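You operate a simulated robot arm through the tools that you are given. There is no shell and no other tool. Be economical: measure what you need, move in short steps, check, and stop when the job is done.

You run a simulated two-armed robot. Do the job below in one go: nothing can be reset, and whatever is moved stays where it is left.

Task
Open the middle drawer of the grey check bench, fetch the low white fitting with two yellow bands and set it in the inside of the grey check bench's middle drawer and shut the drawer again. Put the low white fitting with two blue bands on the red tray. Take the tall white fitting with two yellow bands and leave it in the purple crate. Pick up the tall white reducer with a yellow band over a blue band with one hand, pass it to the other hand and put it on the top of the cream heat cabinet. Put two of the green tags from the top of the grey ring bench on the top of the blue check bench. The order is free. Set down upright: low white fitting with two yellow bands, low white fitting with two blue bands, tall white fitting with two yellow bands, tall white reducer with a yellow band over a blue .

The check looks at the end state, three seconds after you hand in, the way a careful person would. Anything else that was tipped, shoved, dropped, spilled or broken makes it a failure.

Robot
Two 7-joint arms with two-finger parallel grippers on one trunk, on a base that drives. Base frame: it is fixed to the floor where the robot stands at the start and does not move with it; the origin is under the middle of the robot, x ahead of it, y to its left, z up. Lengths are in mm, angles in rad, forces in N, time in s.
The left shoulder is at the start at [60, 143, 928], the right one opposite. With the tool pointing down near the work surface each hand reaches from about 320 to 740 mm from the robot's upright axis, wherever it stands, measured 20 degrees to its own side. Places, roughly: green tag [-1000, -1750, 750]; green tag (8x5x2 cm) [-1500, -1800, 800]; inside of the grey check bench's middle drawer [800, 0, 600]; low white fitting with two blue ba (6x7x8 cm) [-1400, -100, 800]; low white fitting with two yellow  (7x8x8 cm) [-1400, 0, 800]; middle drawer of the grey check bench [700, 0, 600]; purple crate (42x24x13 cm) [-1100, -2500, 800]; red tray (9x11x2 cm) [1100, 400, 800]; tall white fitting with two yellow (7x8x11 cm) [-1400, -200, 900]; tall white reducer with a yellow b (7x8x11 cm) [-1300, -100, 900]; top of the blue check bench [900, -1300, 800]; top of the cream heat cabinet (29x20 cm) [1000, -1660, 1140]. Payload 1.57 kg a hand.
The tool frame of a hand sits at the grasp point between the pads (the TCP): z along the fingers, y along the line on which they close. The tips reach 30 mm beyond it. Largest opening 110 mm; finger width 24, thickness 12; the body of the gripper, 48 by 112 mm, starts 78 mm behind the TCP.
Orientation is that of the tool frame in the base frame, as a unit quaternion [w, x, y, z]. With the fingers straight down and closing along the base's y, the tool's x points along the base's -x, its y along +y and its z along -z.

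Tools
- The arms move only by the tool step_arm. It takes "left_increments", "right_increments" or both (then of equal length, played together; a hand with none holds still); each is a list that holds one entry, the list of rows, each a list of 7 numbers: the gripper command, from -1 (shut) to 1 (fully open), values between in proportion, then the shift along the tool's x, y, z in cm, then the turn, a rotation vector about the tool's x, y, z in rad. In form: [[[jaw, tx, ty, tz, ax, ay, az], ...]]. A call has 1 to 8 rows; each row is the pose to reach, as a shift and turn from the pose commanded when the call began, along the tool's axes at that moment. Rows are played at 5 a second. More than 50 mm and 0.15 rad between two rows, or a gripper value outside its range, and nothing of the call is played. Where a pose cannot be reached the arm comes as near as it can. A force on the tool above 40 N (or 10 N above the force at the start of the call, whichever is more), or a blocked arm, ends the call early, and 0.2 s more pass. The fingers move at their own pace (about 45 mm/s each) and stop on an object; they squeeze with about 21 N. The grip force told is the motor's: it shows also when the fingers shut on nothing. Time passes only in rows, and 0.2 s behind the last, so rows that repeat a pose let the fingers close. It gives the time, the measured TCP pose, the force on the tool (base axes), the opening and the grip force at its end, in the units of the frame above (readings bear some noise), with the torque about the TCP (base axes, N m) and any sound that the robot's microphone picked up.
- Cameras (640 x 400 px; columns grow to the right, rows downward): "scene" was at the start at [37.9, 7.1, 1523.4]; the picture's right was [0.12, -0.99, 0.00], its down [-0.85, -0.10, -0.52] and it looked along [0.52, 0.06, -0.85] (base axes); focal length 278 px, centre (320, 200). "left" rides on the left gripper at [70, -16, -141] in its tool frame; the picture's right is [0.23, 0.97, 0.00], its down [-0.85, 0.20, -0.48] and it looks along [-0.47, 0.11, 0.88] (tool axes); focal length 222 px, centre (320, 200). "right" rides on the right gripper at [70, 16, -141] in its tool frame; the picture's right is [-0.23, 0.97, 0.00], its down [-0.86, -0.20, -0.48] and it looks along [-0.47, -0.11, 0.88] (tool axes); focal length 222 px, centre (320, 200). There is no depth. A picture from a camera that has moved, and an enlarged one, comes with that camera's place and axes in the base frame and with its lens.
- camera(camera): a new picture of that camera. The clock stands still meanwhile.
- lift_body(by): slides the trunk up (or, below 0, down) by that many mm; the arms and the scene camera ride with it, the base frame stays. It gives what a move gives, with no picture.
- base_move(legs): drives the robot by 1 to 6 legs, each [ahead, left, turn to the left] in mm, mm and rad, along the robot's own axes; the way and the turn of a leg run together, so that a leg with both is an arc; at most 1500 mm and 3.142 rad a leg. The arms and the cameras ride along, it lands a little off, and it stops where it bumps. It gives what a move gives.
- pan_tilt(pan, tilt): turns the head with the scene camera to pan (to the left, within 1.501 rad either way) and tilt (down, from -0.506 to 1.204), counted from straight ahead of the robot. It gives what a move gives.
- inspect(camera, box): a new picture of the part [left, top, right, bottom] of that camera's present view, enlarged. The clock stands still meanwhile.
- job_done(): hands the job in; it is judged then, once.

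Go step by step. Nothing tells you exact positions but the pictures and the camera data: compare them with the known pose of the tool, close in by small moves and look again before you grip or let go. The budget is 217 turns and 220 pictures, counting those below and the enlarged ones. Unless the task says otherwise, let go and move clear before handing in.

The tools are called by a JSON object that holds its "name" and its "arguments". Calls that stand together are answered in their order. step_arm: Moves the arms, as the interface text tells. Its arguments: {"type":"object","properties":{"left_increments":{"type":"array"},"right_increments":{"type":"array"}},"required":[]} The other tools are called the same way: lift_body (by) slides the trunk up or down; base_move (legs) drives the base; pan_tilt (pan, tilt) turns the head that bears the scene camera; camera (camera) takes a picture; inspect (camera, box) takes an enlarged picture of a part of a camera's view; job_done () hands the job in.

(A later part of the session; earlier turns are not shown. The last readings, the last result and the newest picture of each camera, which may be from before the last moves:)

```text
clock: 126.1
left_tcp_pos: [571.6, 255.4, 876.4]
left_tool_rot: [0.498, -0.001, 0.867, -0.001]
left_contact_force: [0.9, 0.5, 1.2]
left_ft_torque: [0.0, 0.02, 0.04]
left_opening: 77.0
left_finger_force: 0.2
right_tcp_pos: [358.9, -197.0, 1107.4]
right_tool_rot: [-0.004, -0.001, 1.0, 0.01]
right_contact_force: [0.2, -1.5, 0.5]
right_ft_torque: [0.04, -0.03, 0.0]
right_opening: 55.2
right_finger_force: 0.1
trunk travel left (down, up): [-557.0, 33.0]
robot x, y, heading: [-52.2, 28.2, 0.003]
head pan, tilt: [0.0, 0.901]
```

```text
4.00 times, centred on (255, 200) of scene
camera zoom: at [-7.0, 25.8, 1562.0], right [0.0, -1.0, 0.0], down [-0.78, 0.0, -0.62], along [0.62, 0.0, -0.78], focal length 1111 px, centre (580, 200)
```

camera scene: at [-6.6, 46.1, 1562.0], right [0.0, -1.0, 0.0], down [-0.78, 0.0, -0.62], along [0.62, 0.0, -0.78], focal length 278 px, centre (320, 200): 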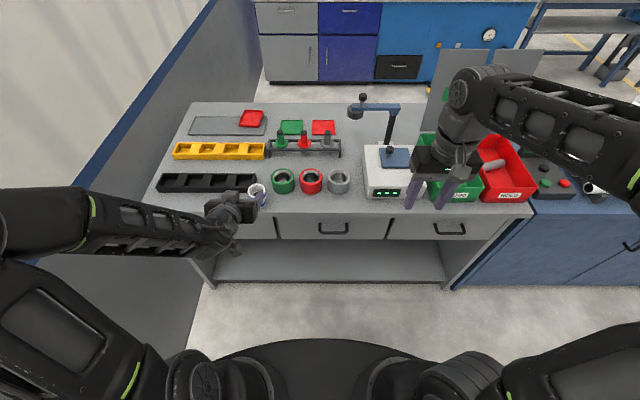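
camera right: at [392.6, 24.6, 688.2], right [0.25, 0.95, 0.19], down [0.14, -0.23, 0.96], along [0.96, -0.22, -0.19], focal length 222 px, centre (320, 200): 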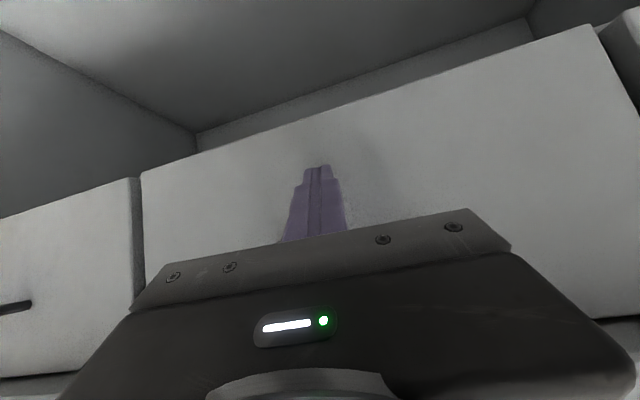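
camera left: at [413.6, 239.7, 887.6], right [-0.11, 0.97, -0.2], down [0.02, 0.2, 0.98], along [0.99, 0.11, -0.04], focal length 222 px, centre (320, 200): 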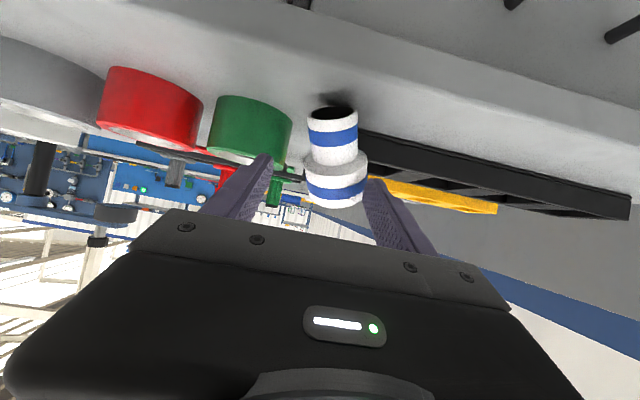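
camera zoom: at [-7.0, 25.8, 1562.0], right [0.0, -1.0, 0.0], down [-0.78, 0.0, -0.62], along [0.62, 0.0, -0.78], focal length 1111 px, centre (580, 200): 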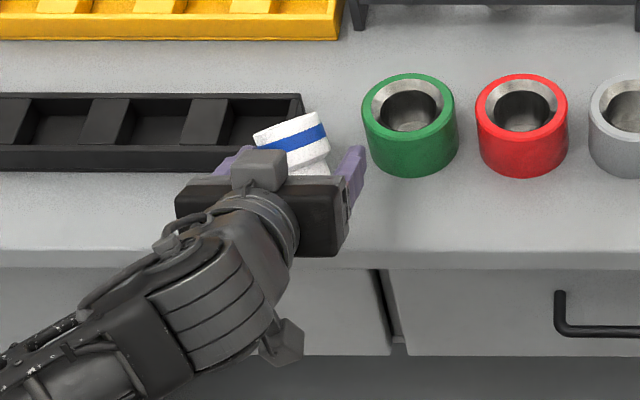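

{"name": "inspect", "arguments": {"camera": "scene", "box": [240, 165, 280, 205]}}

{"name": "inspect", "arguments": {"camera": "left", "box": [240, 80, 440, 240]}}

```text
10.00 times, centred on (260, 185) of scene
camera zoom: at [-7.0, 25.8, 1562.0], right [0.0, -1.0, 0.0], down [-0.78, 0.0, -0.62], along [0.62, 0.0, -0.78], focal length 2776 px, centre (920, 350)
```

zoom: 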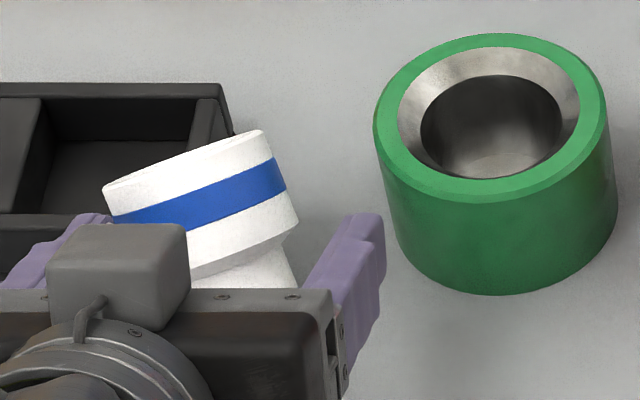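

```text
2.50 times, centred on (340, 160) of left
camera zoom: at [413.6, 239.7, 887.6], right [-0.11, 0.97, -0.2], down [0.02, 0.2, 0.98], along [0.99, 0.11, -0.04], focal length 555 px, centre (270, 300)
```

zoom: 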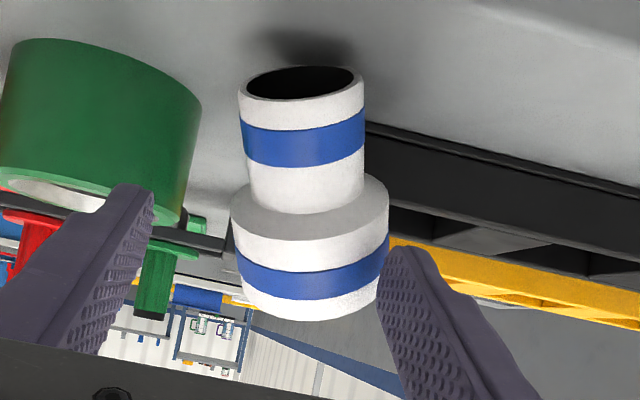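

The fitting is leaning forward (~40°) against the black tray's corner. I withdraw straight back, then grip it from above with the hand closer to vertical; righting it then leaves the hand pitched forward, as wanted.

{"name": "base_move", "arguments": {"legs": [[-110, 0, 0]]}}

{"name": "step_arm", "arguments": {"left_increments": [[[0.7, 0, 0, -3, 0, 0.1, 0], [0.7, -2, 0, -6, 0, 0.2, 0], [0.7, -4, 0, -8, 0, 0.32, 0], [0.7, -6, 0, -9, 0, 0.44, 0], [0.7, -8, 0, -10, 0, 0.56, 0], [0.7, -10, 0, -10, 0, 0.65, 0]]]}}

{"name": "camera", "arguments": {"camera": "left"}}

{"name": "inspect", "arguments": {"camera": "scene", "box": [220, 130, 320, 210]}}

```text
clock: 127.3
left_tcp_pos: [461.0, 256.1, 876.9]
left_tool_rot: [0.499, -0.001, 0.866, -0.001]
left_contact_force: [-0.2, 0.0, 0.2]
left_ft_torque: [-0.01, -0.02, 0.03]
left_opening: 77.1
left_finger_force: 0.1
right_tcp_pos: [246.9, -195.6, 1107.2]
right_tool_rot: [-0.003, 0.0, 1.0, 0.01]
right_contact_force: [-1.2, 0.7, -0.5]
right_ft_torque: [0.0, -0.03, 0.0]
right_opening: 54.8
right_finger_force: 0.0
trunk travel left (down, up): [-557.0, 33.0]
robot x, y, heading: [-162.6, 30.0, 0.001]
head pan, tilt: [0.0, 0.901]
```

```text
clock: 128.7
left_tcp_pos: [425.2, 256.8, 1013.9]
left_tool_rot: [0.196, 0.001, 0.981, -0.002]
left_contact_force: [0.2, -0.3, -0.6]
left_ft_torque: [0.01, 0.0, -0.01]
left_opening: 93.3
left_finger_force: 0.0
right_tcp_pos: [247.7, -196.1, 1107.3]
right_tool_rot: [-0.004, 0.001, 1.0, 0.009]
right_contact_force: [-0.4, 0.1, -0.1]
right_ft_torque: [0.02, 0.02, -0.01]
right_opening: 55.1
right_finger_force: 0.0
trunk travel left (down, up): [-557.0, 33.0]
robot x, y, heading: [-164.4, 27.3, 0.001]
head pan, tilt: [0.0, 0.901]
```

```text
130 pictures are left
camera left: at [306.2, 241.9, 1117.5], right [-0.21, 0.97, -0.09], down [0.61, 0.2, 0.77], along [0.77, 0.11, -0.63], focal length 222 px, centre (320, 200)
```

left: 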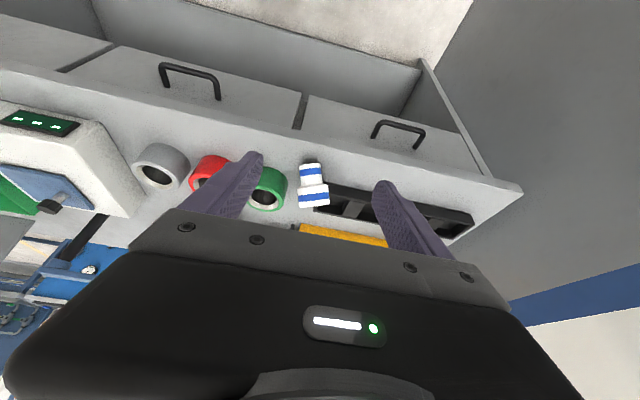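

```text
5.00 times, centred on (270, 170) of scene
camera zoom: at [-116.6, 27.2, 1562.0], right [0.0, -1.0, 0.0], down [-0.78, 0.0, -0.62], along [0.62, 0.0, -0.78], focal length 1388 px, centre (570, 350)
```

zoom: 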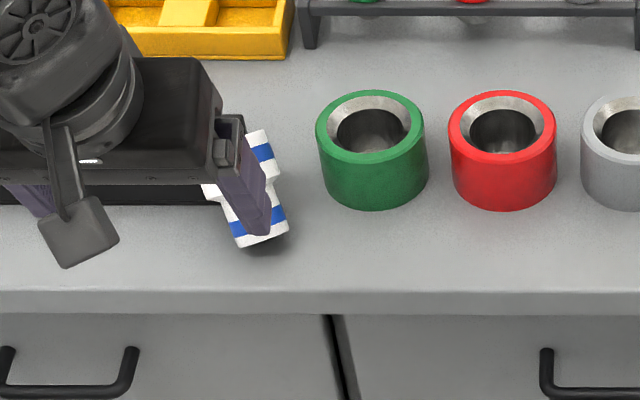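

{"name": "inspect", "arguments": {"camera": "left", "box": [260, 140, 360, 220]}}

{"name": "step_arm", "arguments": {"left_increments": [[[0.7, 0, 2, -3, 0, 0, 0], [0.7, 0, 5, -5, 0, 0, 0], [0.7, 0, 9, -5, 0, 0, 0]]]}}

{"name": "inspect", "arguments": {"camera": "scene", "box": [220, 130, 320, 210]}}

```text
5.00 times, centred on (310, 180) of left
camera zoom: at [306.2, 241.9, 1117.5], right [-0.21, 0.97, -0.09], down [0.61, 0.2, 0.77], along [0.77, 0.11, -0.63], focal length 1111 px, centre (370, 300)
```

zoom: 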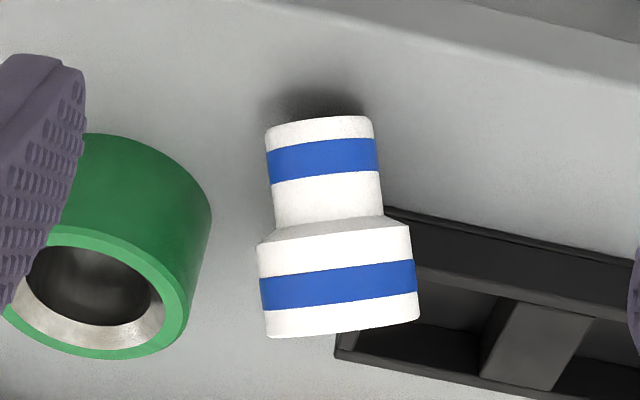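

```text
clock: 129.5
left_tcp_pos: [405.2, 348.4, 1058.8]
left_tool_rot: [0.198, 0.0, 0.98, -0.002]
left_contact_force: [-0.2, 0.4, -0.2]
left_ft_torque: [-0.01, 0.02, 0.02]
left_opening: 93.6
left_finger_force: 0.0
right_tcp_pos: [247.6, -195.2, 1108.7]
right_tool_rot: [-0.005, 0.0, 1.0, 0.009]
right_contact_force: [0.4, 0.7, 0.0]
right_ft_torque: [0.04, 0.01, -0.01]
right_opening: 54.9
right_finger_force: 0.0
trunk travel left (down, up): [-557.0, 33.0]
robot x, y, heading: [-161.7, 30.9, 0.002]
head pan, tilt: [0.0, 0.901]
```

```text
5.00 times, centred on (270, 170) of scene
camera zoom: at [-117.2, 27.9, 1562.0], right [0.0, -1.0, 0.0], down [-0.78, 0.0, -0.62], along [0.62, 0.0, -0.78], focal length 1388 px, centre (570, 350)
```

zoom: 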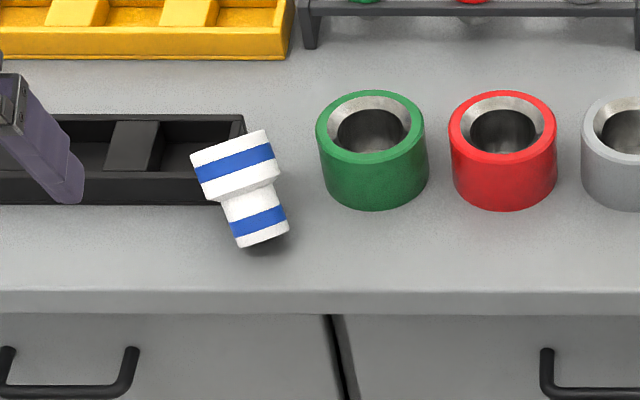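

It leans in the direction (37, 17), about 43° from vertical. I yaw the hand 0.43 rad to match, keep a slight pitch, and approach from above.

{"name": "base_move", "arguments": {"legs": [[130, 0, 0]]}}

{"name": "step_arm", "arguments": {"left_increments": [[[0.38, -1.2, -2.7, 2.6, 0, 0.05, 0], [0.38, -2.4, -5.4, 5.2, 0, 0.1, 0], [0.38, -3.7, -8.3, 7.9, 0, 0.148, 0]]]}}

{"name": "step_arm", "arguments": {"left_increments": [[[0.38, 0, 0, 0, -0.035, 0, -0.139], [0.38, 0, 0, 0, -0.07, 0, -0.278], [0.38, 0, 0, 0, -0.106, 0, -0.417]]]}}

{"name": "camera", "arguments": {"camera": "left"}}

{"name": "inspect", "arguments": {"camera": "scene", "box": [200, 140, 320, 240]}}

```text
clock: 130.8
left_tcp_pos: [536.1, 349.6, 1057.2]
left_tool_rot: [0.196, -0.001, 0.981, -0.001]
left_contact_force: [0.4, -0.4, -0.5]
left_ft_torque: [0.02, -0.01, 0.04]
left_opening: 93.5
left_finger_force: 0.0
right_tcp_pos: [378.5, -196.1, 1106.7]
right_tool_rot: [-0.005, 0.0, 1.0, 0.01]
right_contact_force: [0.0, 0.8, -0.8]
right_ft_torque: [0.03, 0.0, -0.02]
right_opening: 55.1
right_finger_force: 0.0
trunk travel left (down, up): [-557.0, 33.0]
robot x, y, heading: [-34.2, 25.8, -0.003]
head pan, tilt: [0.0, 0.901]
```

```text
clock: 131.6
left_tcp_pos: [599.6, 265.0, 999.9]
left_tool_rot: [0.122, 0.0, 0.992, -0.001]
left_contact_force: [0.1, -0.1, 0.4]
left_ft_torque: [0.04, 0.0, 0.0]
left_opening: 75.9
left_finger_force: 0.1
right_tcp_pos: [378.8, -197.1, 1106.8]
right_tool_rot: [-0.004, -0.001, 1.0, 0.01]
right_contact_force: [-0.6, 0.3, -0.7]
right_ft_torque: [0.01, 0.03, 0.03]
right_opening: 55.1
right_finger_force: 0.0
trunk travel left (down, up): [-557.0, 33.0]
robot x, y, heading: [-31.6, 27.3, -0.0]
head pan, tilt: [0.0, 0.901]
```

```text
clock: 132.3
left_tcp_pos: [599.7, 264.4, 1000.0]
left_tool_rot: [0.12, -0.213, 0.969, 0.026]
left_contact_force: [-0.1, 0.2, 0.8]
left_ft_torque: [0.03, 0.02, -0.02]
left_opening: 75.8
left_finger_force: 0.1
right_tcp_pos: [377.7, -195.7, 1107.4]
right_tool_rot: [-0.005, 0.001, 1.0, 0.01]
right_contact_force: [-0.1, -0.6, -0.1]
right_ft_torque: [0.0, -0.03, 0.02]
right_opening: 55.0
right_finger_force: 0.0
trunk travel left (down, up): [-557.0, 33.0]
robot x, y, heading: [-33.2, 27.9, -0.0]
head pan, tilt: [0.0, 0.901]
```

```text
126 pictures are left
camera left: at [513.5, 207.5, 1121.2], right [-0.61, 0.79, -0.06], down [0.56, 0.48, 0.67], along [0.56, 0.38, -0.74], focal length 222 px, centre (320, 200)
```

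left: 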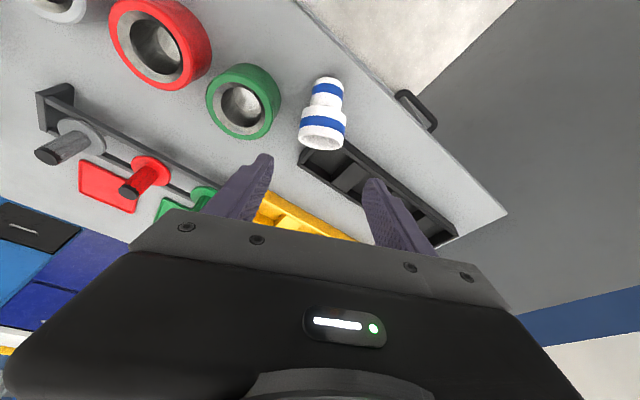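

```text
4.00 times, centred on (260, 190) of scene
camera zoom: at [13.0, 27.0, 1562.0], right [0.0, -1.0, 0.0], down [-0.78, 0.0, -0.62], along [0.62, 0.0, -0.78], focal length 1111 px, centre (560, 240)
```

zoom: 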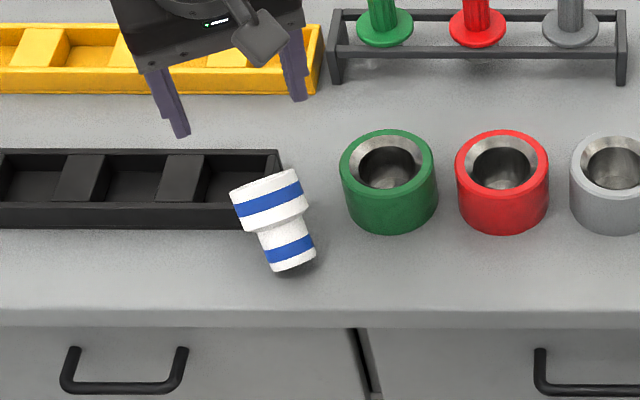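

{"name": "step_arm", "arguments": {"left_increments": [[[0.38, 0, 0, 0, 0, -0.09, 0], [0.38, 0, 0, 0, 0, -0.17, 0]]]}}

{"name": "step_arm", "arguments": {"left_increments": [[[0.38, 1.5, 0, 2, 0, 0, 0], [0.38, 3, 0, 4, 0, 0, 0], [0.38, 3.7, 0, 7, 0, 0, 0]]]}}

{"name": "camera", "arguments": {"camera": "left"}}

{"name": "inspect", "arguments": {"camera": "scene", "box": [200, 140, 320, 240]}}

```text
clock: 132.9
left_tcp_pos: [599.0, 264.5, 1001.0]
left_tool_rot: [0.202, -0.209, 0.956, 0.044]
left_contact_force: [0.2, -0.7, -0.8]
left_ft_torque: [-0.02, -0.02, 0.01]
left_opening: 76.1
left_finger_force: 0.1
right_tcp_pos: [378.0, -195.3, 1107.0]
right_tool_rot: [-0.004, 0.001, 1.0, 0.01]
right_contact_force: [-0.4, -1.2, 0.1]
right_ft_torque: [0.01, 0.0, 0.0]
right_opening: 55.0
right_finger_force: 0.2
trunk travel left (down, up): [-557.0, 33.0]
robot x, y, heading: [-33.5, 29.2, -0.001]
head pan, tilt: [0.0, 0.901]
```

```text
clock: 133.8
left_tcp_pos: [596.4, 263.4, 919.7]
left_tool_rot: [0.202, -0.209, 0.956, 0.042]
left_contact_force: [0.6, 0.3, 0.3]
left_ft_torque: [0.02, -0.03, 0.0]
left_opening: 76.0
left_finger_force: 0.2
right_tcp_pos: [378.4, -194.2, 1106.0]
right_tool_rot: [-0.004, -0.001, 1.0, 0.01]
right_contact_force: [0.5, 0.7, -0.2]
right_ft_torque: [0.01, 0.03, 0.0]
right_opening: 54.8
right_finger_force: 0.0
trunk travel left (down, up): [-557.0, 33.0]
robot x, y, heading: [-33.7, 31.0, -0.001]
head pan, tilt: [0.0, 0.901]
```

```text
124 pictures are left
camera left: at [491.9, 198.2, 1022.4], right [-0.59, 0.8, -0.09], down [0.45, 0.43, 0.78], along [0.67, 0.42, -0.62], focal length 222 px, centre (320, 200)
```

left: 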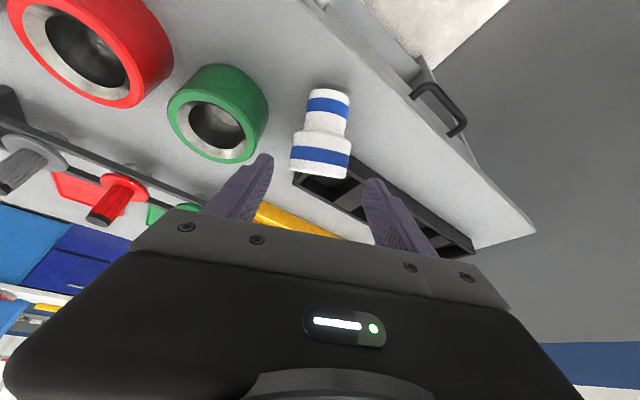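

```text
4.00 times, centred on (260, 190) of scene
camera zoom: at [13.6, 27.6, 1562.0], right [0.0, -1.0, 0.0], down [-0.78, 0.0, -0.62], along [0.62, 0.0, -0.78], focal length 1111 px, centre (560, 240)
```

zoom: 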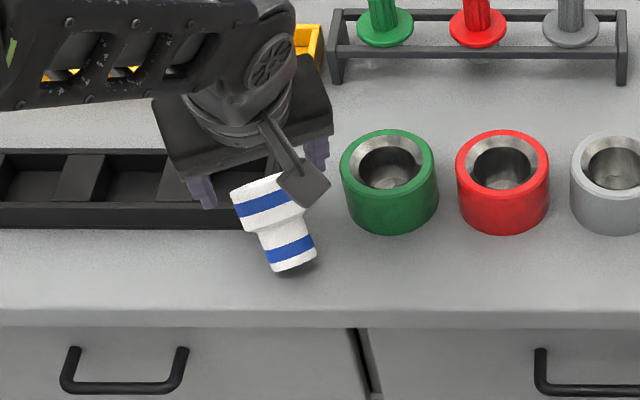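

{"name": "step_arm", "arguments": {"left_increments": [[[0.38, 0.1, 0, 2, 0, 0, 0], [0.38, 0.2, 0, 4, 0, 0, 0], [0.38, 0.2, 0, 5.6, 0, 0, 0]]]}}

{"name": "camera", "arguments": {"camera": "left"}}

{"name": "inspect", "arguments": {"camera": "scene", "box": [200, 140, 320, 240]}}

```text
clock: 134.6
left_tcp_pos: [613.6, 272.4, 868.7]
left_tool_rot: [0.201, -0.209, 0.956, 0.043]
left_contact_force: [0.2, 0.6, -0.4]
left_ft_torque: [0.01, 0.01, 0.01]
left_opening: 76.0
left_finger_force: 0.0
right_tcp_pos: [378.5, -195.2, 1108.2]
right_tool_rot: [-0.004, -0.001, 1.0, 0.01]
right_contact_force: [-0.5, 0.2, 0.1]
right_ft_torque: [0.06, 0.0, 0.01]
right_opening: 54.9
right_finger_force: 0.1
trunk travel left (down, up): [-557.0, 33.0]
robot x, y, heading: [-32.8, 27.0, 0.004]
head pan, tilt: [0.0, 0.901]
```

```text
122 pictures are left
camera left: at [510.1, 207.0, 971.2], right [-0.6, 0.8, -0.09], down [0.45, 0.43, 0.78], along [0.67, 0.42, -0.62], focal length 222 px, centre (320, 200)
```

left: 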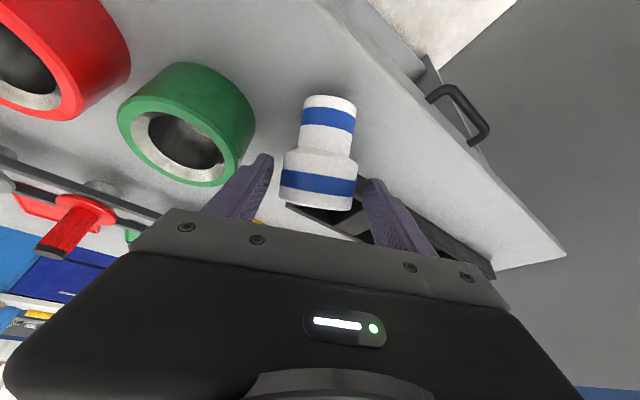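

```text
4.00 times, centred on (260, 190) of scene
camera zoom: at [13.3, 27.6, 1562.0], right [0.0, -1.0, 0.0], down [-0.78, 0.0, -0.62], along [0.62, 0.0, -0.78], focal length 1111 px, centre (560, 240)
```

zoom: 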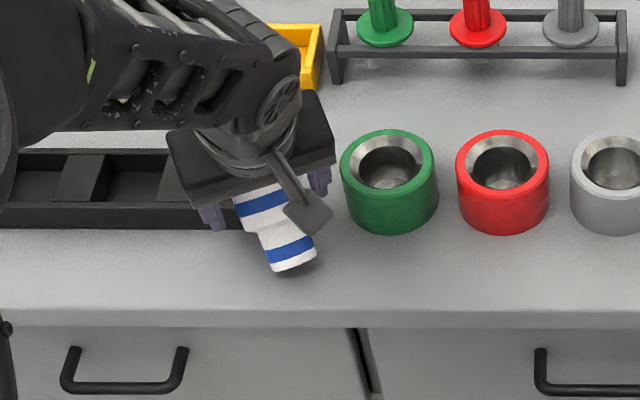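

{"name": "step_arm", "arguments": {"left_increments": [[[0.38, 0, 0, 0.8, 0, 0, 0], [-1, 0, 0, 0.8, 0, 0, 0], [-1, 0, 0, 0.8, 0, 0, 0], [-1, 0, 0, 0.8, 0, 0, 0], [-1, 0, 0, 0.8, 0, 0, 0]]]}}

{"name": "camera", "arguments": {"camera": "left"}}

```text
clock: 135.8
left_tcp_pos: [616.0, 272.5, 861.8]
left_tool_rot: [0.202, -0.208, 0.956, 0.042]
left_contact_force: [0.2, -1.0, 0.2]
left_ft_torque: [-0.02, 0.0, 0.02]
left_opening: 60.0
left_finger_force: 21.3
right_tcp_pos: [378.4, -195.2, 1107.8]
right_tool_rot: [-0.005, 0.001, 1.0, 0.01]
right_contact_force: [-1.1, -0.2, 0.4]
right_ft_torque: [-0.01, 0.02, 0.02]
right_opening: 54.8
right_finger_force: 0.1
trunk travel left (down, up): [-557.0, 33.0]
robot x, y, heading: [-33.7, 25.7, 0.004]
head pan, tilt: [0.0, 0.901]
```

```text
120 pictures are left
camera left: at [512.4, 208.0, 963.9], right [-0.59, 0.8, -0.09], down [0.45, 0.43, 0.78], along [0.67, 0.42, -0.62], focal length 222 px, centre (320, 200)
```

left: 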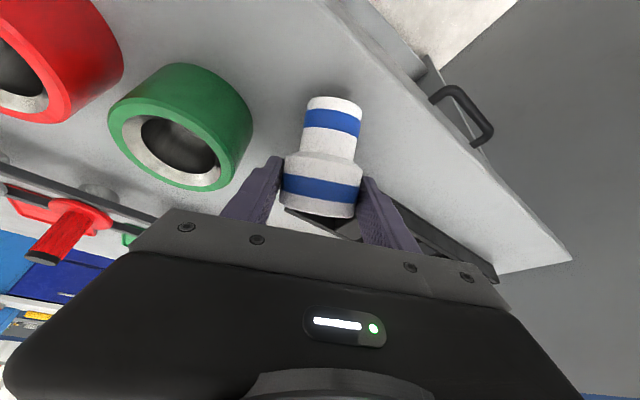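

Gripped on the wide part. I lift straight up gently and look.

{"name": "step_arm", "arguments": {"left_increments": [[[-1, -0.3, 0, -0.7, 0, 0, 0], [-1, -0.7, 0, -1.7, 0, 0, 0], [-1, -1.3, 0, -3.2, 0, 0, 0], [-1, -2.2, 0, -5.2, 0, 0, 0], [-1, -3.3, 0, -7.8, 0, 0, 0], [-1, -4.4, 0, -10.3, 0, 0, 0]]]}}

{"name": "camera", "arguments": {"camera": "left"}}

{"name": "inspect", "arguments": {"camera": "scene", "box": [200, 120, 320, 220]}}

```text
clock: 137.2
left_tcp_pos: [614.4, 272.7, 974.8]
left_tool_rot: [0.202, -0.208, 0.956, 0.044]
left_contact_force: [0.1, -0.5, -0.5]
left_ft_torque: [-0.03, -0.03, 0.02]
left_opening: 59.3
left_finger_force: 21.0
right_tcp_pos: [377.8, -196.3, 1107.5]
right_tool_rot: [-0.004, 0.0, 1.0, 0.009]
right_contact_force: [0.9, 0.4, -0.4]
right_ft_torque: [-0.02, -0.05, -0.01]
right_opening: 54.8
right_finger_force: 0.1
trunk travel left (down, up): [-557.0, 33.0]
robot x, y, heading: [-36.0, 32.7, -0.004]
head pan, tilt: [0.0, 0.901]
```

```text
119 pictures are left
camera left: at [510.5, 207.7, 1076.3], right [-0.59, 0.8, -0.09], down [0.45, 0.43, 0.78], along [0.66, 0.42, -0.62], focal length 222 px, centre (320, 200)
```

left: 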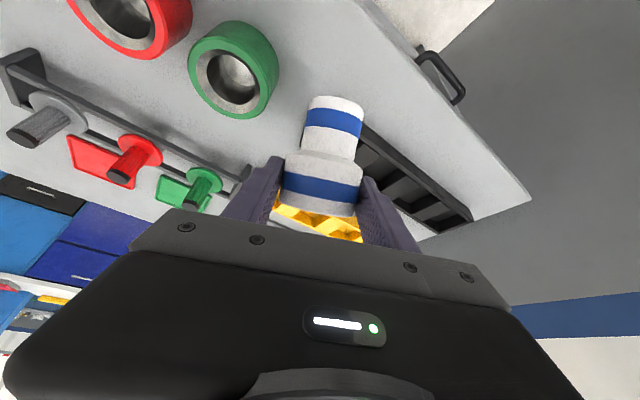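

```text
4.00 times, centred on (260, 170) of scene
camera zoom: at [12.4, 27.6, 1562.0], right [0.0, -1.0, 0.0], down [-0.78, 0.0, -0.62], along [0.62, 0.0, -0.78], focal length 1111 px, centre (560, 320)
```

zoom: 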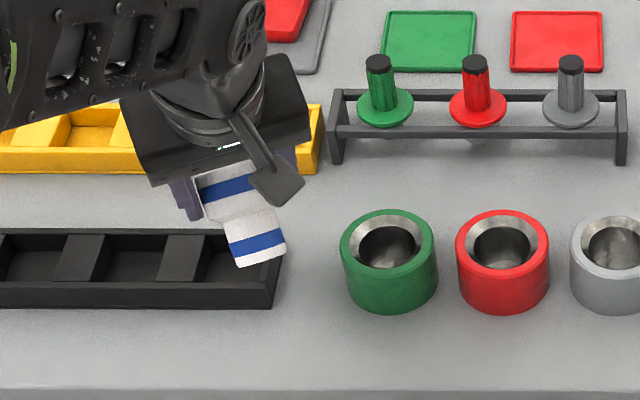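

The fitting is held ~41° off the hand's axis, so pitching up another 0.72 rad makes it upright. I do that while extending forward.

{"name": "step_arm", "arguments": {"left_increments": [[[-1, -2.7, 0, 0.1, 0, -0.12, 0], [-1, -5.4, 0, 0.2, 0, -0.24, 0], [-1, -8.1, 0, 0.3, 0, -0.36, 0], [-1, -10.8, 0, 0.4, 0, -0.48, 0], [-1, -13.5, 0, 0.5, 0, -0.6, 0], [-1, -16.2, 0, 0.5, 0, -0.72, 0]]]}}

{"name": "camera", "arguments": {"camera": "left"}}

{"name": "camera", "arguments": {"camera": "scene"}}

```text
clock: 138.6
left_tcp_pos: [753.6, 334.8, 1035.0]
left_tool_rot: [0.526, -0.18, 0.823, 0.114]
left_contact_force: [0.2, 0.1, -0.6]
left_ft_torque: [0.02, -0.02, 0.0]
left_opening: 59.2
left_finger_force: 20.8
right_tcp_pos: [379.1, -195.7, 1107.0]
right_tool_rot: [-0.004, -0.001, 1.0, 0.009]
right_contact_force: [-0.3, 0.1, 0.2]
right_ft_torque: [0.0, -0.01, 0.0]
right_opening: 55.0
right_finger_force: 0.1
trunk travel left (down, up): [-557.0, 33.0]
robot x, y, heading: [-28.4, 26.9, -0.002]
head pan, tilt: [0.0, 0.901]
```

```text
117 pictures are left
camera left: at [615.9, 254.5, 1032.1], right [-0.49, 0.85, -0.21], down [-0.15, 0.15, 0.98], along [0.86, 0.51, 0.05], focal length 222 px, centre (320, 200)
```

left: 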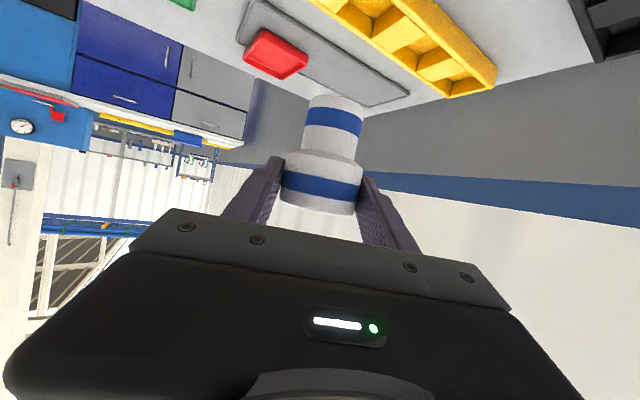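

```text
116 pictures are left
camera scene: at [13.6, 27.5, 1562.1], right [0.0, -1.0, 0.0], down [-0.78, 0.0, -0.62], along [0.62, 0.0, -0.78], focal length 278 px, centre (320, 200)
```

scene: 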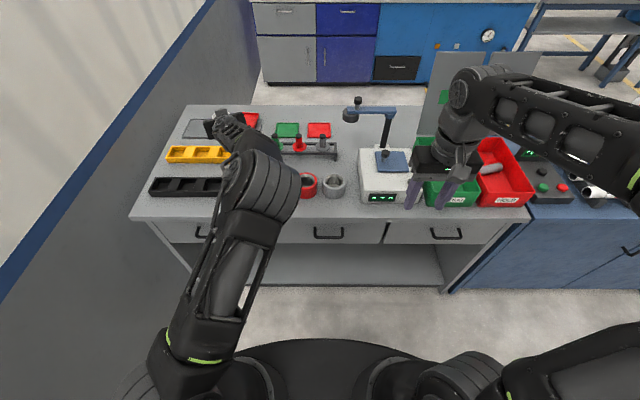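

The fitting is upright in the pitched hand. I drive ahead 180 mm toward the red tray.

{"name": "base_move", "arguments": {"legs": [[180, 0, 0]]}}

{"name": "camera", "arguments": {"camera": "left"}}

{"name": "camera", "arguments": {"camera": "scene"}}

```text
clock: 140.1
left_tcp_pos: [932.8, 335.3, 1034.6]
left_tool_rot: [0.524, -0.18, 0.824, 0.114]
left_contact_force: [0.0, -0.1, -1.0]
left_ft_torque: [0.0, 0.01, 0.0]
left_opening: 59.3
left_finger_force: 20.6
right_tcp_pos: [558.3, -196.4, 1107.3]
right_tool_rot: [-0.004, 0.0, 1.0, 0.01]
right_contact_force: [0.6, -0.2, -1.1]
right_ft_torque: [0.03, 0.04, 0.01]
right_opening: 55.1
right_finger_force: 0.1
trunk travel left (down, up): [-557.0, 33.0]
robot x, y, heading: [146.1, 25.6, 0.004]
head pan, tilt: [0.0, 0.901]
```

```text
115 pictures are left
camera left: at [796.1, 254.4, 1031.2], right [-0.49, 0.84, -0.21], down [-0.15, 0.15, 0.98], along [0.86, 0.51, 0.05], focal length 222 px, centre (320, 200)
```

left: 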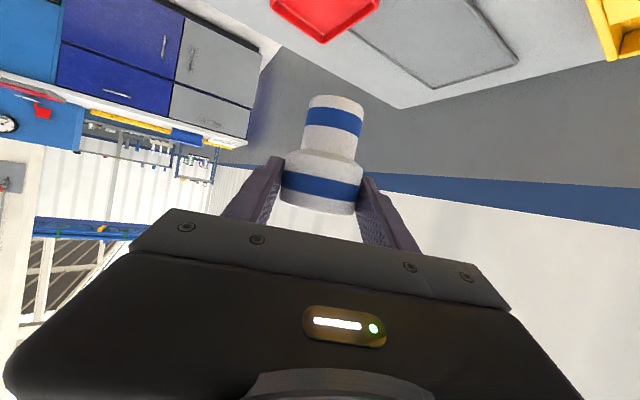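

```text
114 pictures are left
camera scene: at [194.4, 27.5, 1562.0], right [0.0, -1.0, 0.0], down [-0.78, 0.0, -0.62], along [0.62, 0.0, -0.78], focal length 278 px, centre (320, 200)
```

scene: 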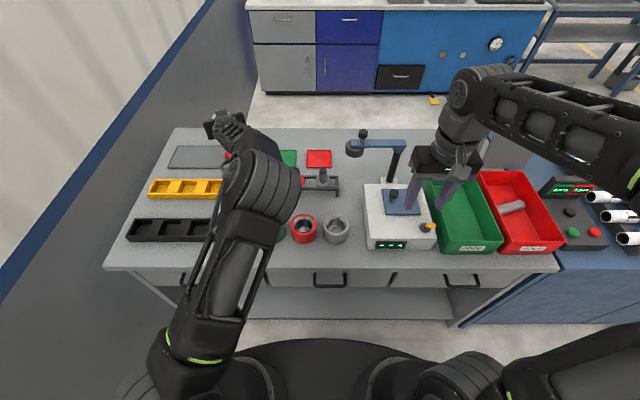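

The tray centre is at about (1064, 357). I move the fitting over it, still high.

{"name": "step_arm", "arguments": {"left_increments": [[[-1, 0.5, -0.9, 3.4, 0, 0, 0], [-1, 1, -1.8, 6.8, 0, 0, 0], [-1, 1.5, -2.6, 10.2, 0, 0, 0], [-1, 1.9, -3.5, 13.5, 0, 0, 0]]]}}

{"name": "camera", "arguments": {"camera": "left"}}

{"name": "inspect", "arguments": {"camera": "scene", "box": [150, 80, 310, 180]}}

```text
clock: 141.1
left_tcp_pos: [1050.9, 353.0, 959.4]
left_tool_rot: [0.526, -0.181, 0.823, 0.114]
left_contact_force: [0.2, -0.2, -1.5]
left_ft_torque: [-0.01, 0.03, 0.0]
left_opening: 59.1
left_finger_force: 21.3
right_tcp_pos: [558.5, -195.4, 1107.0]
right_tool_rot: [-0.004, 0.0, 1.0, 0.008]
right_contact_force: [0.3, 0.2, 0.0]
right_ft_torque: [-0.06, 0.03, 0.03]
right_opening: 54.9
right_finger_force: 0.0
trunk travel left (down, up): [-557.0, 33.0]
robot x, y, heading: [145.3, 30.4, 0.003]
head pan, tilt: [0.0, 0.901]
```

```text
113 pictures are left
camera left: at [913.1, 272.4, 956.2], right [-0.49, 0.84, -0.21], down [-0.15, 0.15, 0.98], along [0.86, 0.51, 0.05], focal length 222 px, centre (320, 200)
```

left: 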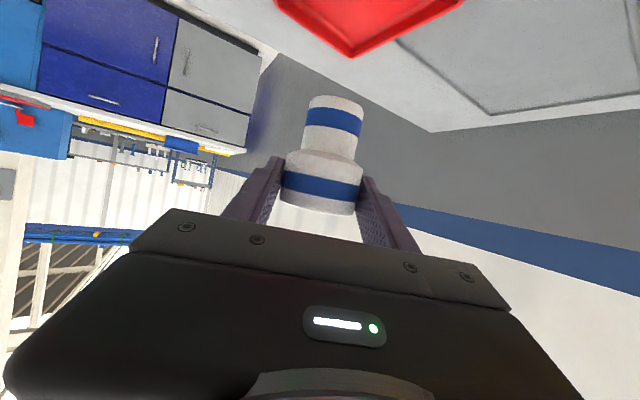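

```text
4.00 times, centred on (230, 130) of scene
camera zoom: at [193.9, 29.4, 1562.1], right [0.0, -1.0, 0.0], down [-0.78, 0.0, -0.62], along [0.62, 0.0, -0.78], focal length 1111 px, centre (680, 480)
```

zoom: 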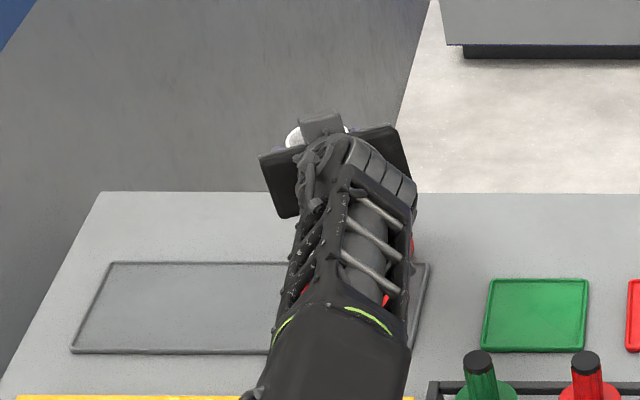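

The fitting is above the tray centre. I lower it vertically in stages.

{"name": "step_arm", "arguments": {"left_increments": [[[-1, 2.7, 0, 1.27, 0, 0, 0], [-1, 5.0, 0, 2.33, 0, 0, 0], [-1, 6.3, 0, 2.96, 0, 0, 0]]]}}

{"name": "camera", "arguments": {"camera": "left"}}

{"name": "inspect", "arguments": {"camera": "scene", "box": [180, 90, 300, 180]}}

```text
clock: 141.9
left_tcp_pos: [1044.9, 354.3, 899.0]
left_tool_rot: [0.525, -0.181, 0.824, 0.114]
left_contact_force: [-0.7, 0.6, -0.6]
left_ft_torque: [-0.01, 0.01, -0.02]
left_opening: 59.4
left_finger_force: 20.9
left hand out of reach, approached as far as the arm can: row 2, 3
right_tcp_pos: [558.5, -195.5, 1106.5]
right_tool_rot: [-0.004, -0.001, 1.0, 0.01]
right_contact_force: [0.1, 0.1, -0.4]
right_ft_torque: [0.01, 0.02, 0.01]
right_opening: 55.0
right_finger_force: 0.1
trunk travel left (down, up): [-557.0, 33.0]
robot x, y, heading: [149.1, 27.6, 0.002]
head pan, tilt: [0.0, 0.901]
```

```text
111 pictures are left
camera left: at [908.1, 274.3, 897.0], right [-0.49, 0.84, -0.21], down [-0.15, 0.15, 0.98], along [0.86, 0.51, 0.05], focal length 222 px, centre (320, 200)
```

left: 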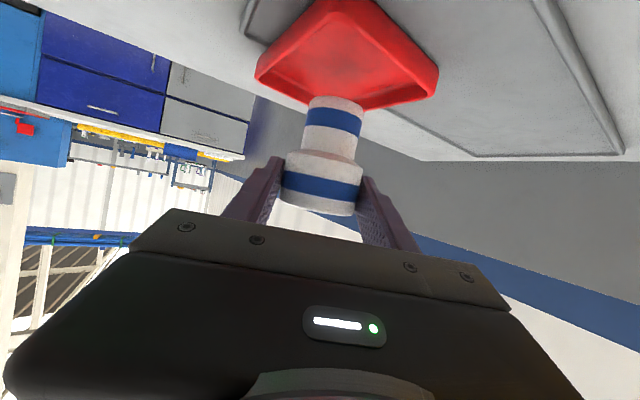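

```text
4.44 times, centred on (240, 135) of scene
camera zoom: at [192.9, 27.9, 1562.0], right [0.0, -1.0, 0.0], down [-0.78, 0.0, -0.62], along [0.62, 0.0, -0.78], focal length 1234 px, centre (676, 489)
```

zoom: 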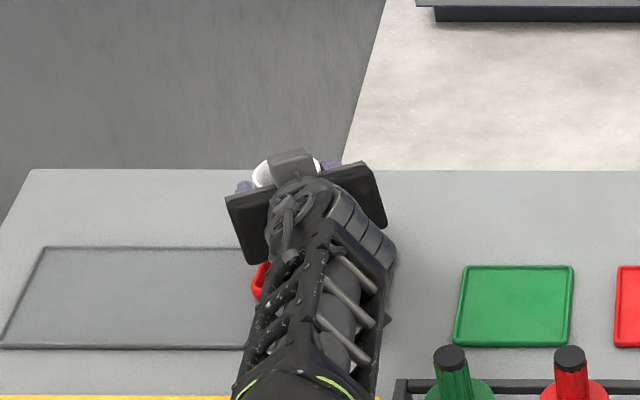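

The tray is well in view, its centre at about (1054, 350), and the fitting is over it. The arm is at its limit, so I nudge 8 mm toward the tray centre and use the trunk to lower.

{"name": "step_arm", "arguments": {"left_increments": [[[-1, 0, -0.7, -0.5, 0, 0, 0]]]}}

{"name": "lift_body", "arguments": {"by": -15}}

{"name": "camera", "arguments": {"camera": "left"}}

```text
clock: 142.3
left_tcp_pos: [1043.1, 346.0, 903.2]
left_tool_rot: [0.526, -0.18, 0.824, 0.113]
left_contact_force: [0.2, -0.5, -1.4]
left_ft_torque: [0.02, 0.0, 0.02]
left_opening: 59.3
left_finger_force: 20.8
right_tcp_pos: [558.3, -196.0, 1107.4]
right_tool_rot: [-0.004, 0.0, 1.0, 0.009]
right_contact_force: [0.1, -0.2, 0.0]
right_ft_torque: [-0.01, 0.01, 0.02]
right_opening: 54.9
right_finger_force: 0.1
trunk travel left (down, up): [-557.0, 33.0]
robot x, y, heading: [145.7, 29.8, -0.001]
head pan, tilt: [0.0, 0.901]
```

```text
clock: 142.9
left_tcp_pos: [1043.8, 345.4, 888.0]
left_tool_rot: [0.526, -0.181, 0.823, 0.114]
left_contact_force: [0.6, 0.0, -1.3]
left_ft_torque: [-0.02, -0.01, 0.01]
left_opening: 59.4
left_finger_force: 20.4
right_tcp_pos: [557.5, -196.2, 1092.4]
right_tool_rot: [-0.005, 0.001, 1.0, 0.01]
right_contact_force: [-0.5, 0.2, -0.3]
right_ft_torque: [0.02, -0.04, 0.0]
right_opening: 55.0
right_finger_force: 0.0
trunk travel left (down, up): [-542.0, 48.0]
robot x, y, heading: [146.7, 27.2, -0.001]
head pan, tilt: [0.0, 0.901]
```

```text
109 pictures are left
camera left: at [906.6, 265.5, 885.1], right [-0.49, 0.84, -0.21], down [-0.15, 0.15, 0.98], along [0.86, 0.51, 0.05], focal length 222 px, centre (320, 200)
```

left: 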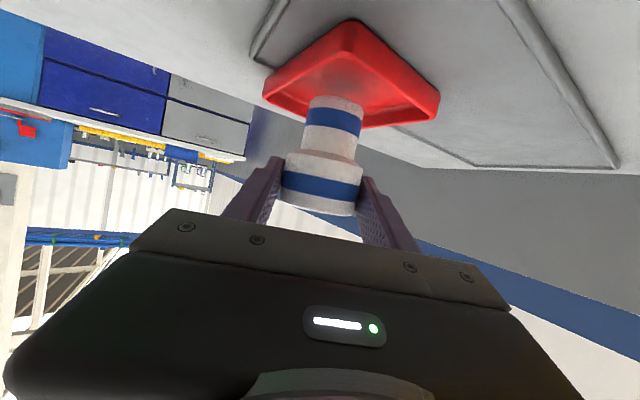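

{"name": "base_move", "arguments": {"legs": [[14, 5, 0]]}}

{"name": "lift_body", "arguments": {"by": -10}}

{"name": "camera", "arguments": {"camera": "left"}}

```text
clock: 143.7
left_tcp_pos: [1058.5, 349.9, 887.4]
left_tool_rot: [0.526, -0.179, 0.824, 0.113]
left_contact_force: [-0.1, 0.4, -1.3]
left_ft_torque: [0.04, -0.02, -0.03]
left_opening: 59.3
left_finger_force: 20.6
right_tcp_pos: [573.4, -190.4, 1091.6]
right_tool_rot: [-0.004, 0.001, 1.0, 0.01]
right_contact_force: [0.6, -0.1, -0.1]
right_ft_torque: [0.01, 0.01, 0.01]
right_opening: 55.0
right_finger_force: 0.1
trunk travel left (down, up): [-542.0, 48.0]
robot x, y, heading: [165.5, 32.1, 0.003]
head pan, tilt: [0.0, 0.901]
```

```text
clock: 144.2
left_tcp_pos: [1056.8, 350.5, 878.2]
left_tool_rot: [0.526, -0.181, 0.823, 0.114]
left_contact_force: [1.4, 0.4, -1.2]
left_ft_torque: [0.02, 0.02, -0.02]
left_opening: 59.2
left_finger_force: 20.8
right_tcp_pos: [572.1, -189.9, 1082.1]
right_tool_rot: [-0.004, 0.0, 1.0, 0.009]
right_contact_force: [-0.8, -0.5, 0.5]
right_ft_torque: [-0.01, -0.01, 0.01]
right_opening: 55.0
right_finger_force: 0.2
trunk travel left (down, up): [-532.0, 58.0]
robot x, y, heading: [164.6, 32.7, 0.003]
head pan, tilt: [0.0, 0.901]
```

```text
108 pictures are left
camera left: at [920.5, 270.4, 875.1], right [-0.49, 0.84, -0.21], down [-0.15, 0.15, 0.98], along [0.86, 0.51, 0.05], focal length 222 px, centre (320, 200)
```

left: 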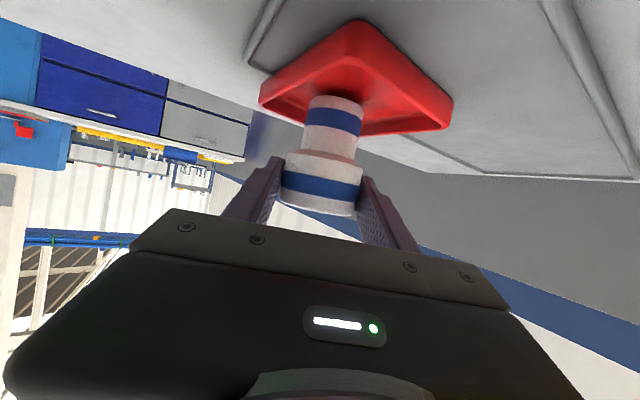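

{"name": "lift_body", "arguments": {"by": -6}}

{"name": "lift_body", "arguments": {"by": -4}}

{"name": "inspect", "arguments": {"camera": "left", "box": [230, 20, 470, 230]}}

```text
clock: 144.8
left_tcp_pos: [1058.0, 350.6, 872.5]
left_tool_rot: [0.527, -0.18, 0.823, 0.114]
left_contact_force: [0.6, 0.4, 4.2]
left_ft_torque: [0.09, -0.14, 0.0]
left_opening: 59.3
left_finger_force: 21.1
right_tcp_pos: [571.8, -190.2, 1076.0]
right_tool_rot: [-0.004, 0.0, 1.0, 0.01]
right_contact_force: [0.1, 0.0, -0.4]
right_ft_torque: [0.01, 0.0, 0.01]
right_opening: 54.8
right_finger_force: 0.1
trunk travel left (down, up): [-526.0, 64.0]
robot x, y, heading: [164.5, 32.0, 0.006]
head pan, tilt: [0.0, 0.901]
```

```text
clock: 145.3
left_tcp_pos: [1058.4, 349.2, 872.5]
left_tool_rot: [0.528, -0.181, 0.822, 0.114]
left_contact_force: [2.8, 0.7, 12.5]
left_ft_torque: [-0.01, -0.49, -0.2]
left_opening: 59.1
left_finger_force: 21.3
right_tcp_pos: [571.2, -189.5, 1073.3]
right_tool_rot: [-0.004, 0.0, 1.0, 0.011]
right_contact_force: [-0.1, -0.2, 0.6]
right_ft_torque: [0.01, -0.03, 0.03]
right_opening: 54.9
right_finger_force: 0.0
trunk travel left (down, up): [-522.0, 68.0]
robot x, y, heading: [159.7, 29.6, 0.0]
head pan, tilt: [0.0, 0.901]
```

```text
1.90 times, centred on (350, 125) of left
camera zoom: at [920.5, 269.6, 868.3], right [-0.49, 0.85, -0.21], down [-0.16, 0.15, 0.98], along [0.86, 0.51, 0.06], focal length 423 px, centre (263, 343)
```

zoom: 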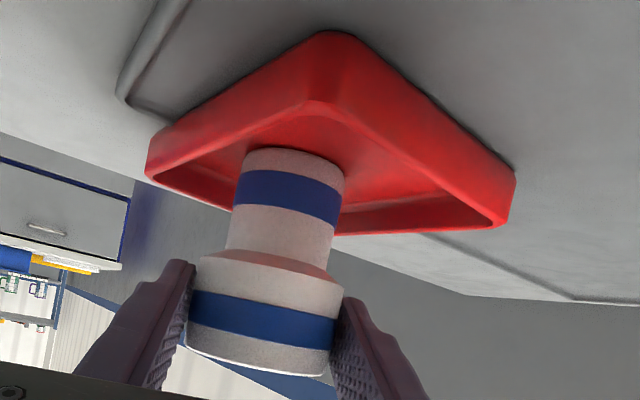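

The base rests inside the tray. I release and withdraw straight back along the tool axis.

{"name": "step_arm", "arguments": {"left_increments": [[[0.1, 0, 0, 0, 0, 0, 0], [0.35, 0, 0, 0, 0, 0, 0], [0.35, 0, 0, 0, 0, 0, 0], [0.35, 0, 0, 0, 0, 0, 0]]]}}

{"name": "inspect", "arguments": {"camera": "left", "box": [230, 20, 470, 230]}}

```text
clock: 146.3
left_tcp_pos: [1056.9, 350.8, 867.8]
left_tool_rot: [0.526, -0.181, 0.823, 0.115]
left_contact_force: [-0.2, -0.2, -0.9]
left_ft_torque: [-0.02, 0.01, -0.06]
left_opening: 74.2
left_finger_force: 0.0
right_tcp_pos: [571.6, -190.7, 1071.5]
right_tool_rot: [-0.005, 0.0, 1.0, 0.009]
right_contact_force: [0.1, 0.4, 0.5]
right_ft_torque: [0.01, -0.02, 0.03]
right_opening: 54.8
right_finger_force: 0.0
trunk travel left (down, up): [-522.0, 68.0]
robot x, y, heading: [159.7, 30.4, -0.0]
head pan, tilt: [0.0, 0.901]
```

```text
1.90 times, centred on (350, 125) of left
camera zoom: at [920.8, 270.4, 864.9], right [-0.49, 0.84, -0.21], down [-0.15, 0.15, 0.98], along [0.86, 0.51, 0.05], focal length 423 px, centre (263, 343)
```

zoom: 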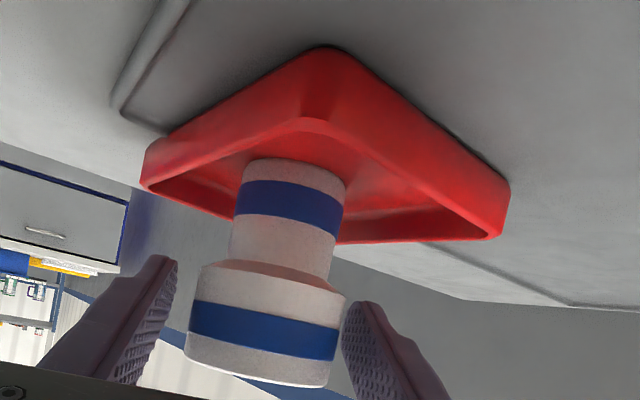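

{"name": "step_arm", "arguments": {"left_increments": [[[0.45, 0, 0, -1.5, 0, 0, 0], [0.45, 0, 0, -4, 0, 0, 0], [0.45, 0, 0, -8, 0, 0, 0], [0.45, 0, 0, -12, 0, 0, 0], [0.45, -3, 0, -15, 0, 0, 0]]]}}

{"name": "camera", "arguments": {"camera": "left"}}

{"name": "camera", "arguments": {"camera": "scene"}}

```text
clock: 147.5
left_tcp_pos: [942.6, 299.1, 958.1]
left_tool_rot: [0.526, -0.18, 0.824, 0.113]
left_contact_force: [-0.2, -0.1, -0.2]
left_ft_torque: [0.0, -0.01, -0.01]
left_opening: 79.8
left_finger_force: 0.0
right_tcp_pos: [571.1, -191.1, 1072.9]
right_tool_rot: [-0.004, 0.0, 1.0, 0.009]
right_contact_force: [-0.5, 0.0, -0.1]
right_ft_torque: [0.03, 0.0, -0.01]
right_opening: 55.0
right_finger_force: 0.0
trunk travel left (down, up): [-522.0, 68.0]
robot x, y, heading: [162.1, 32.8, -0.0]
head pan, tilt: [0.0, 0.901]
```

```text
105 pictures are left
camera left: at [806.4, 218.4, 956.0], right [-0.49, 0.85, -0.21], down [-0.15, 0.15, 0.98], along [0.86, 0.51, 0.05], focal length 222 px, centre (320, 200)
```

left: 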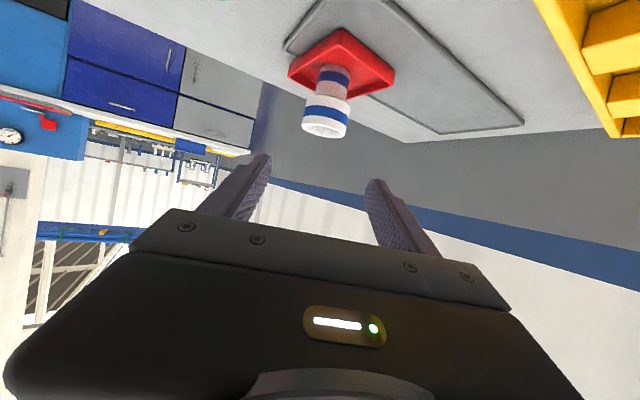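

```text
104 pictures are left
camera scene: at [205.8, 32.4, 1527.0], right [0.0, -1.0, 0.0], down [-0.78, 0.0, -0.62], along [0.62, 0.0, -0.78], focal length 278 px, centre (320, 200)
```

scene: 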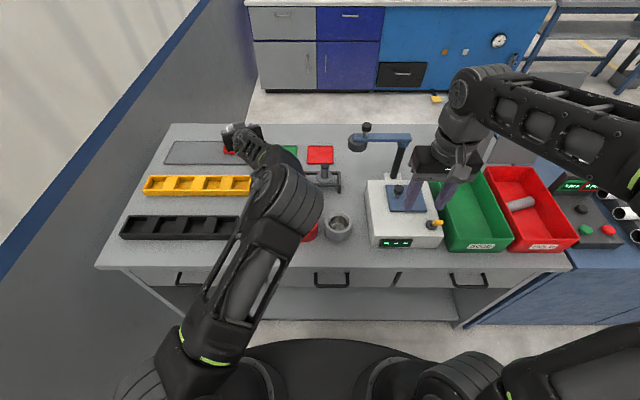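

The low blue fitting stands on the red tray. I back away and bring the left hand back to the tucked, pointing-down pose.

{"name": "base_move", "arguments": {"legs": [[-450, 0, 0]]}}

{"name": "step_arm", "arguments": {"left_increments": [[[0.45, 0.33, 1.77, -4.1, 0.0298, 0.1387, 0.0474], [0.45, 0.67, 3.53, -8.2, 0.0595, 0.2775, 0.0948], [0.45, 1.0, 5.3, -12.3, 0.0893, 0.4162, 0.1421], [0.45, 1.33, 7.06, -16.4, 0.119, 0.555, 0.1895], [0.45, 1.67, 8.83, -20.5, 0.1488, 0.694, 0.237], [0.45, 2.0, 10.6, -24.6, 0.1785, 0.8325, 0.284], [0.45, 2.33, 12.4, -28.7, 0.208, 0.971, 0.332], [0.45, 2.66, 14.1, -32.8, 0.238, 1.11, 0.379]]]}}

{"name": "camera", "arguments": {"camera": "scene"}}

```text
clock: 150.2
left_tcp_pos: [494.0, 299.1, 959.7]
left_tool_rot: [0.526, -0.181, 0.823, 0.114]
left_contact_force: [0.2, -0.4, -0.6]
left_ft_torque: [-0.02, 0.01, -0.03]
left_opening: 79.7
left_finger_force: 0.0
right_tcp_pos: [121.5, -191.2, 1072.7]
right_tool_rot: [-0.004, 0.0, 1.0, 0.009]
right_contact_force: [0.1, 0.5, 0.8]
right_ft_torque: [-0.01, -0.06, -0.01]
right_opening: 55.1
right_finger_force: 0.1
trunk travel left (down, up): [-522.0, 68.0]
robot x, y, heading: [-291.8, 35.5, -0.004]
head pan, tilt: [0.0, 0.901]
```

```text
clock: 152.0
left_tcp_pos: [154.3, 298.2, 1073.0]
left_tool_rot: [0.003, -0.003, 1.0, 0.0]
left_contact_force: [0.1, 0.2, -0.4]
left_ft_torque: [0.01, 0.01, 0.02]
left_opening: 80.0
left_finger_force: 0.1
right_tcp_pos: [121.7, -190.5, 1072.3]
right_tool_rot: [-0.004, 0.0, 1.0, 0.009]
right_contact_force: [0.0, -0.2, 0.4]
right_ft_torque: [0.03, -0.02, 0.0]
right_opening: 54.9
right_finger_force: 0.0
trunk travel left (down, up): [-522.0, 68.0]
robot x, y, heading: [-289.7, 36.5, -0.001]
head pan, tilt: [0.0, 0.901]
```

```text
103 pictures are left
camera scene: at [-243.8, 33.0, 1527.0], right [0.0, -1.0, 0.0], down [-0.78, 0.0, -0.62], along [0.62, 0.0, -0.78], focal length 278 px, centre (320, 200)
```

scene: 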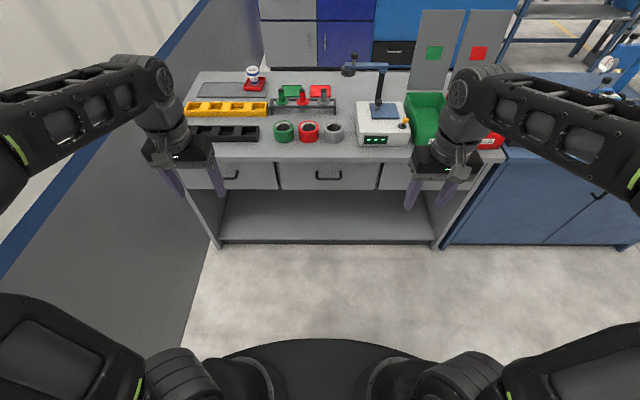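

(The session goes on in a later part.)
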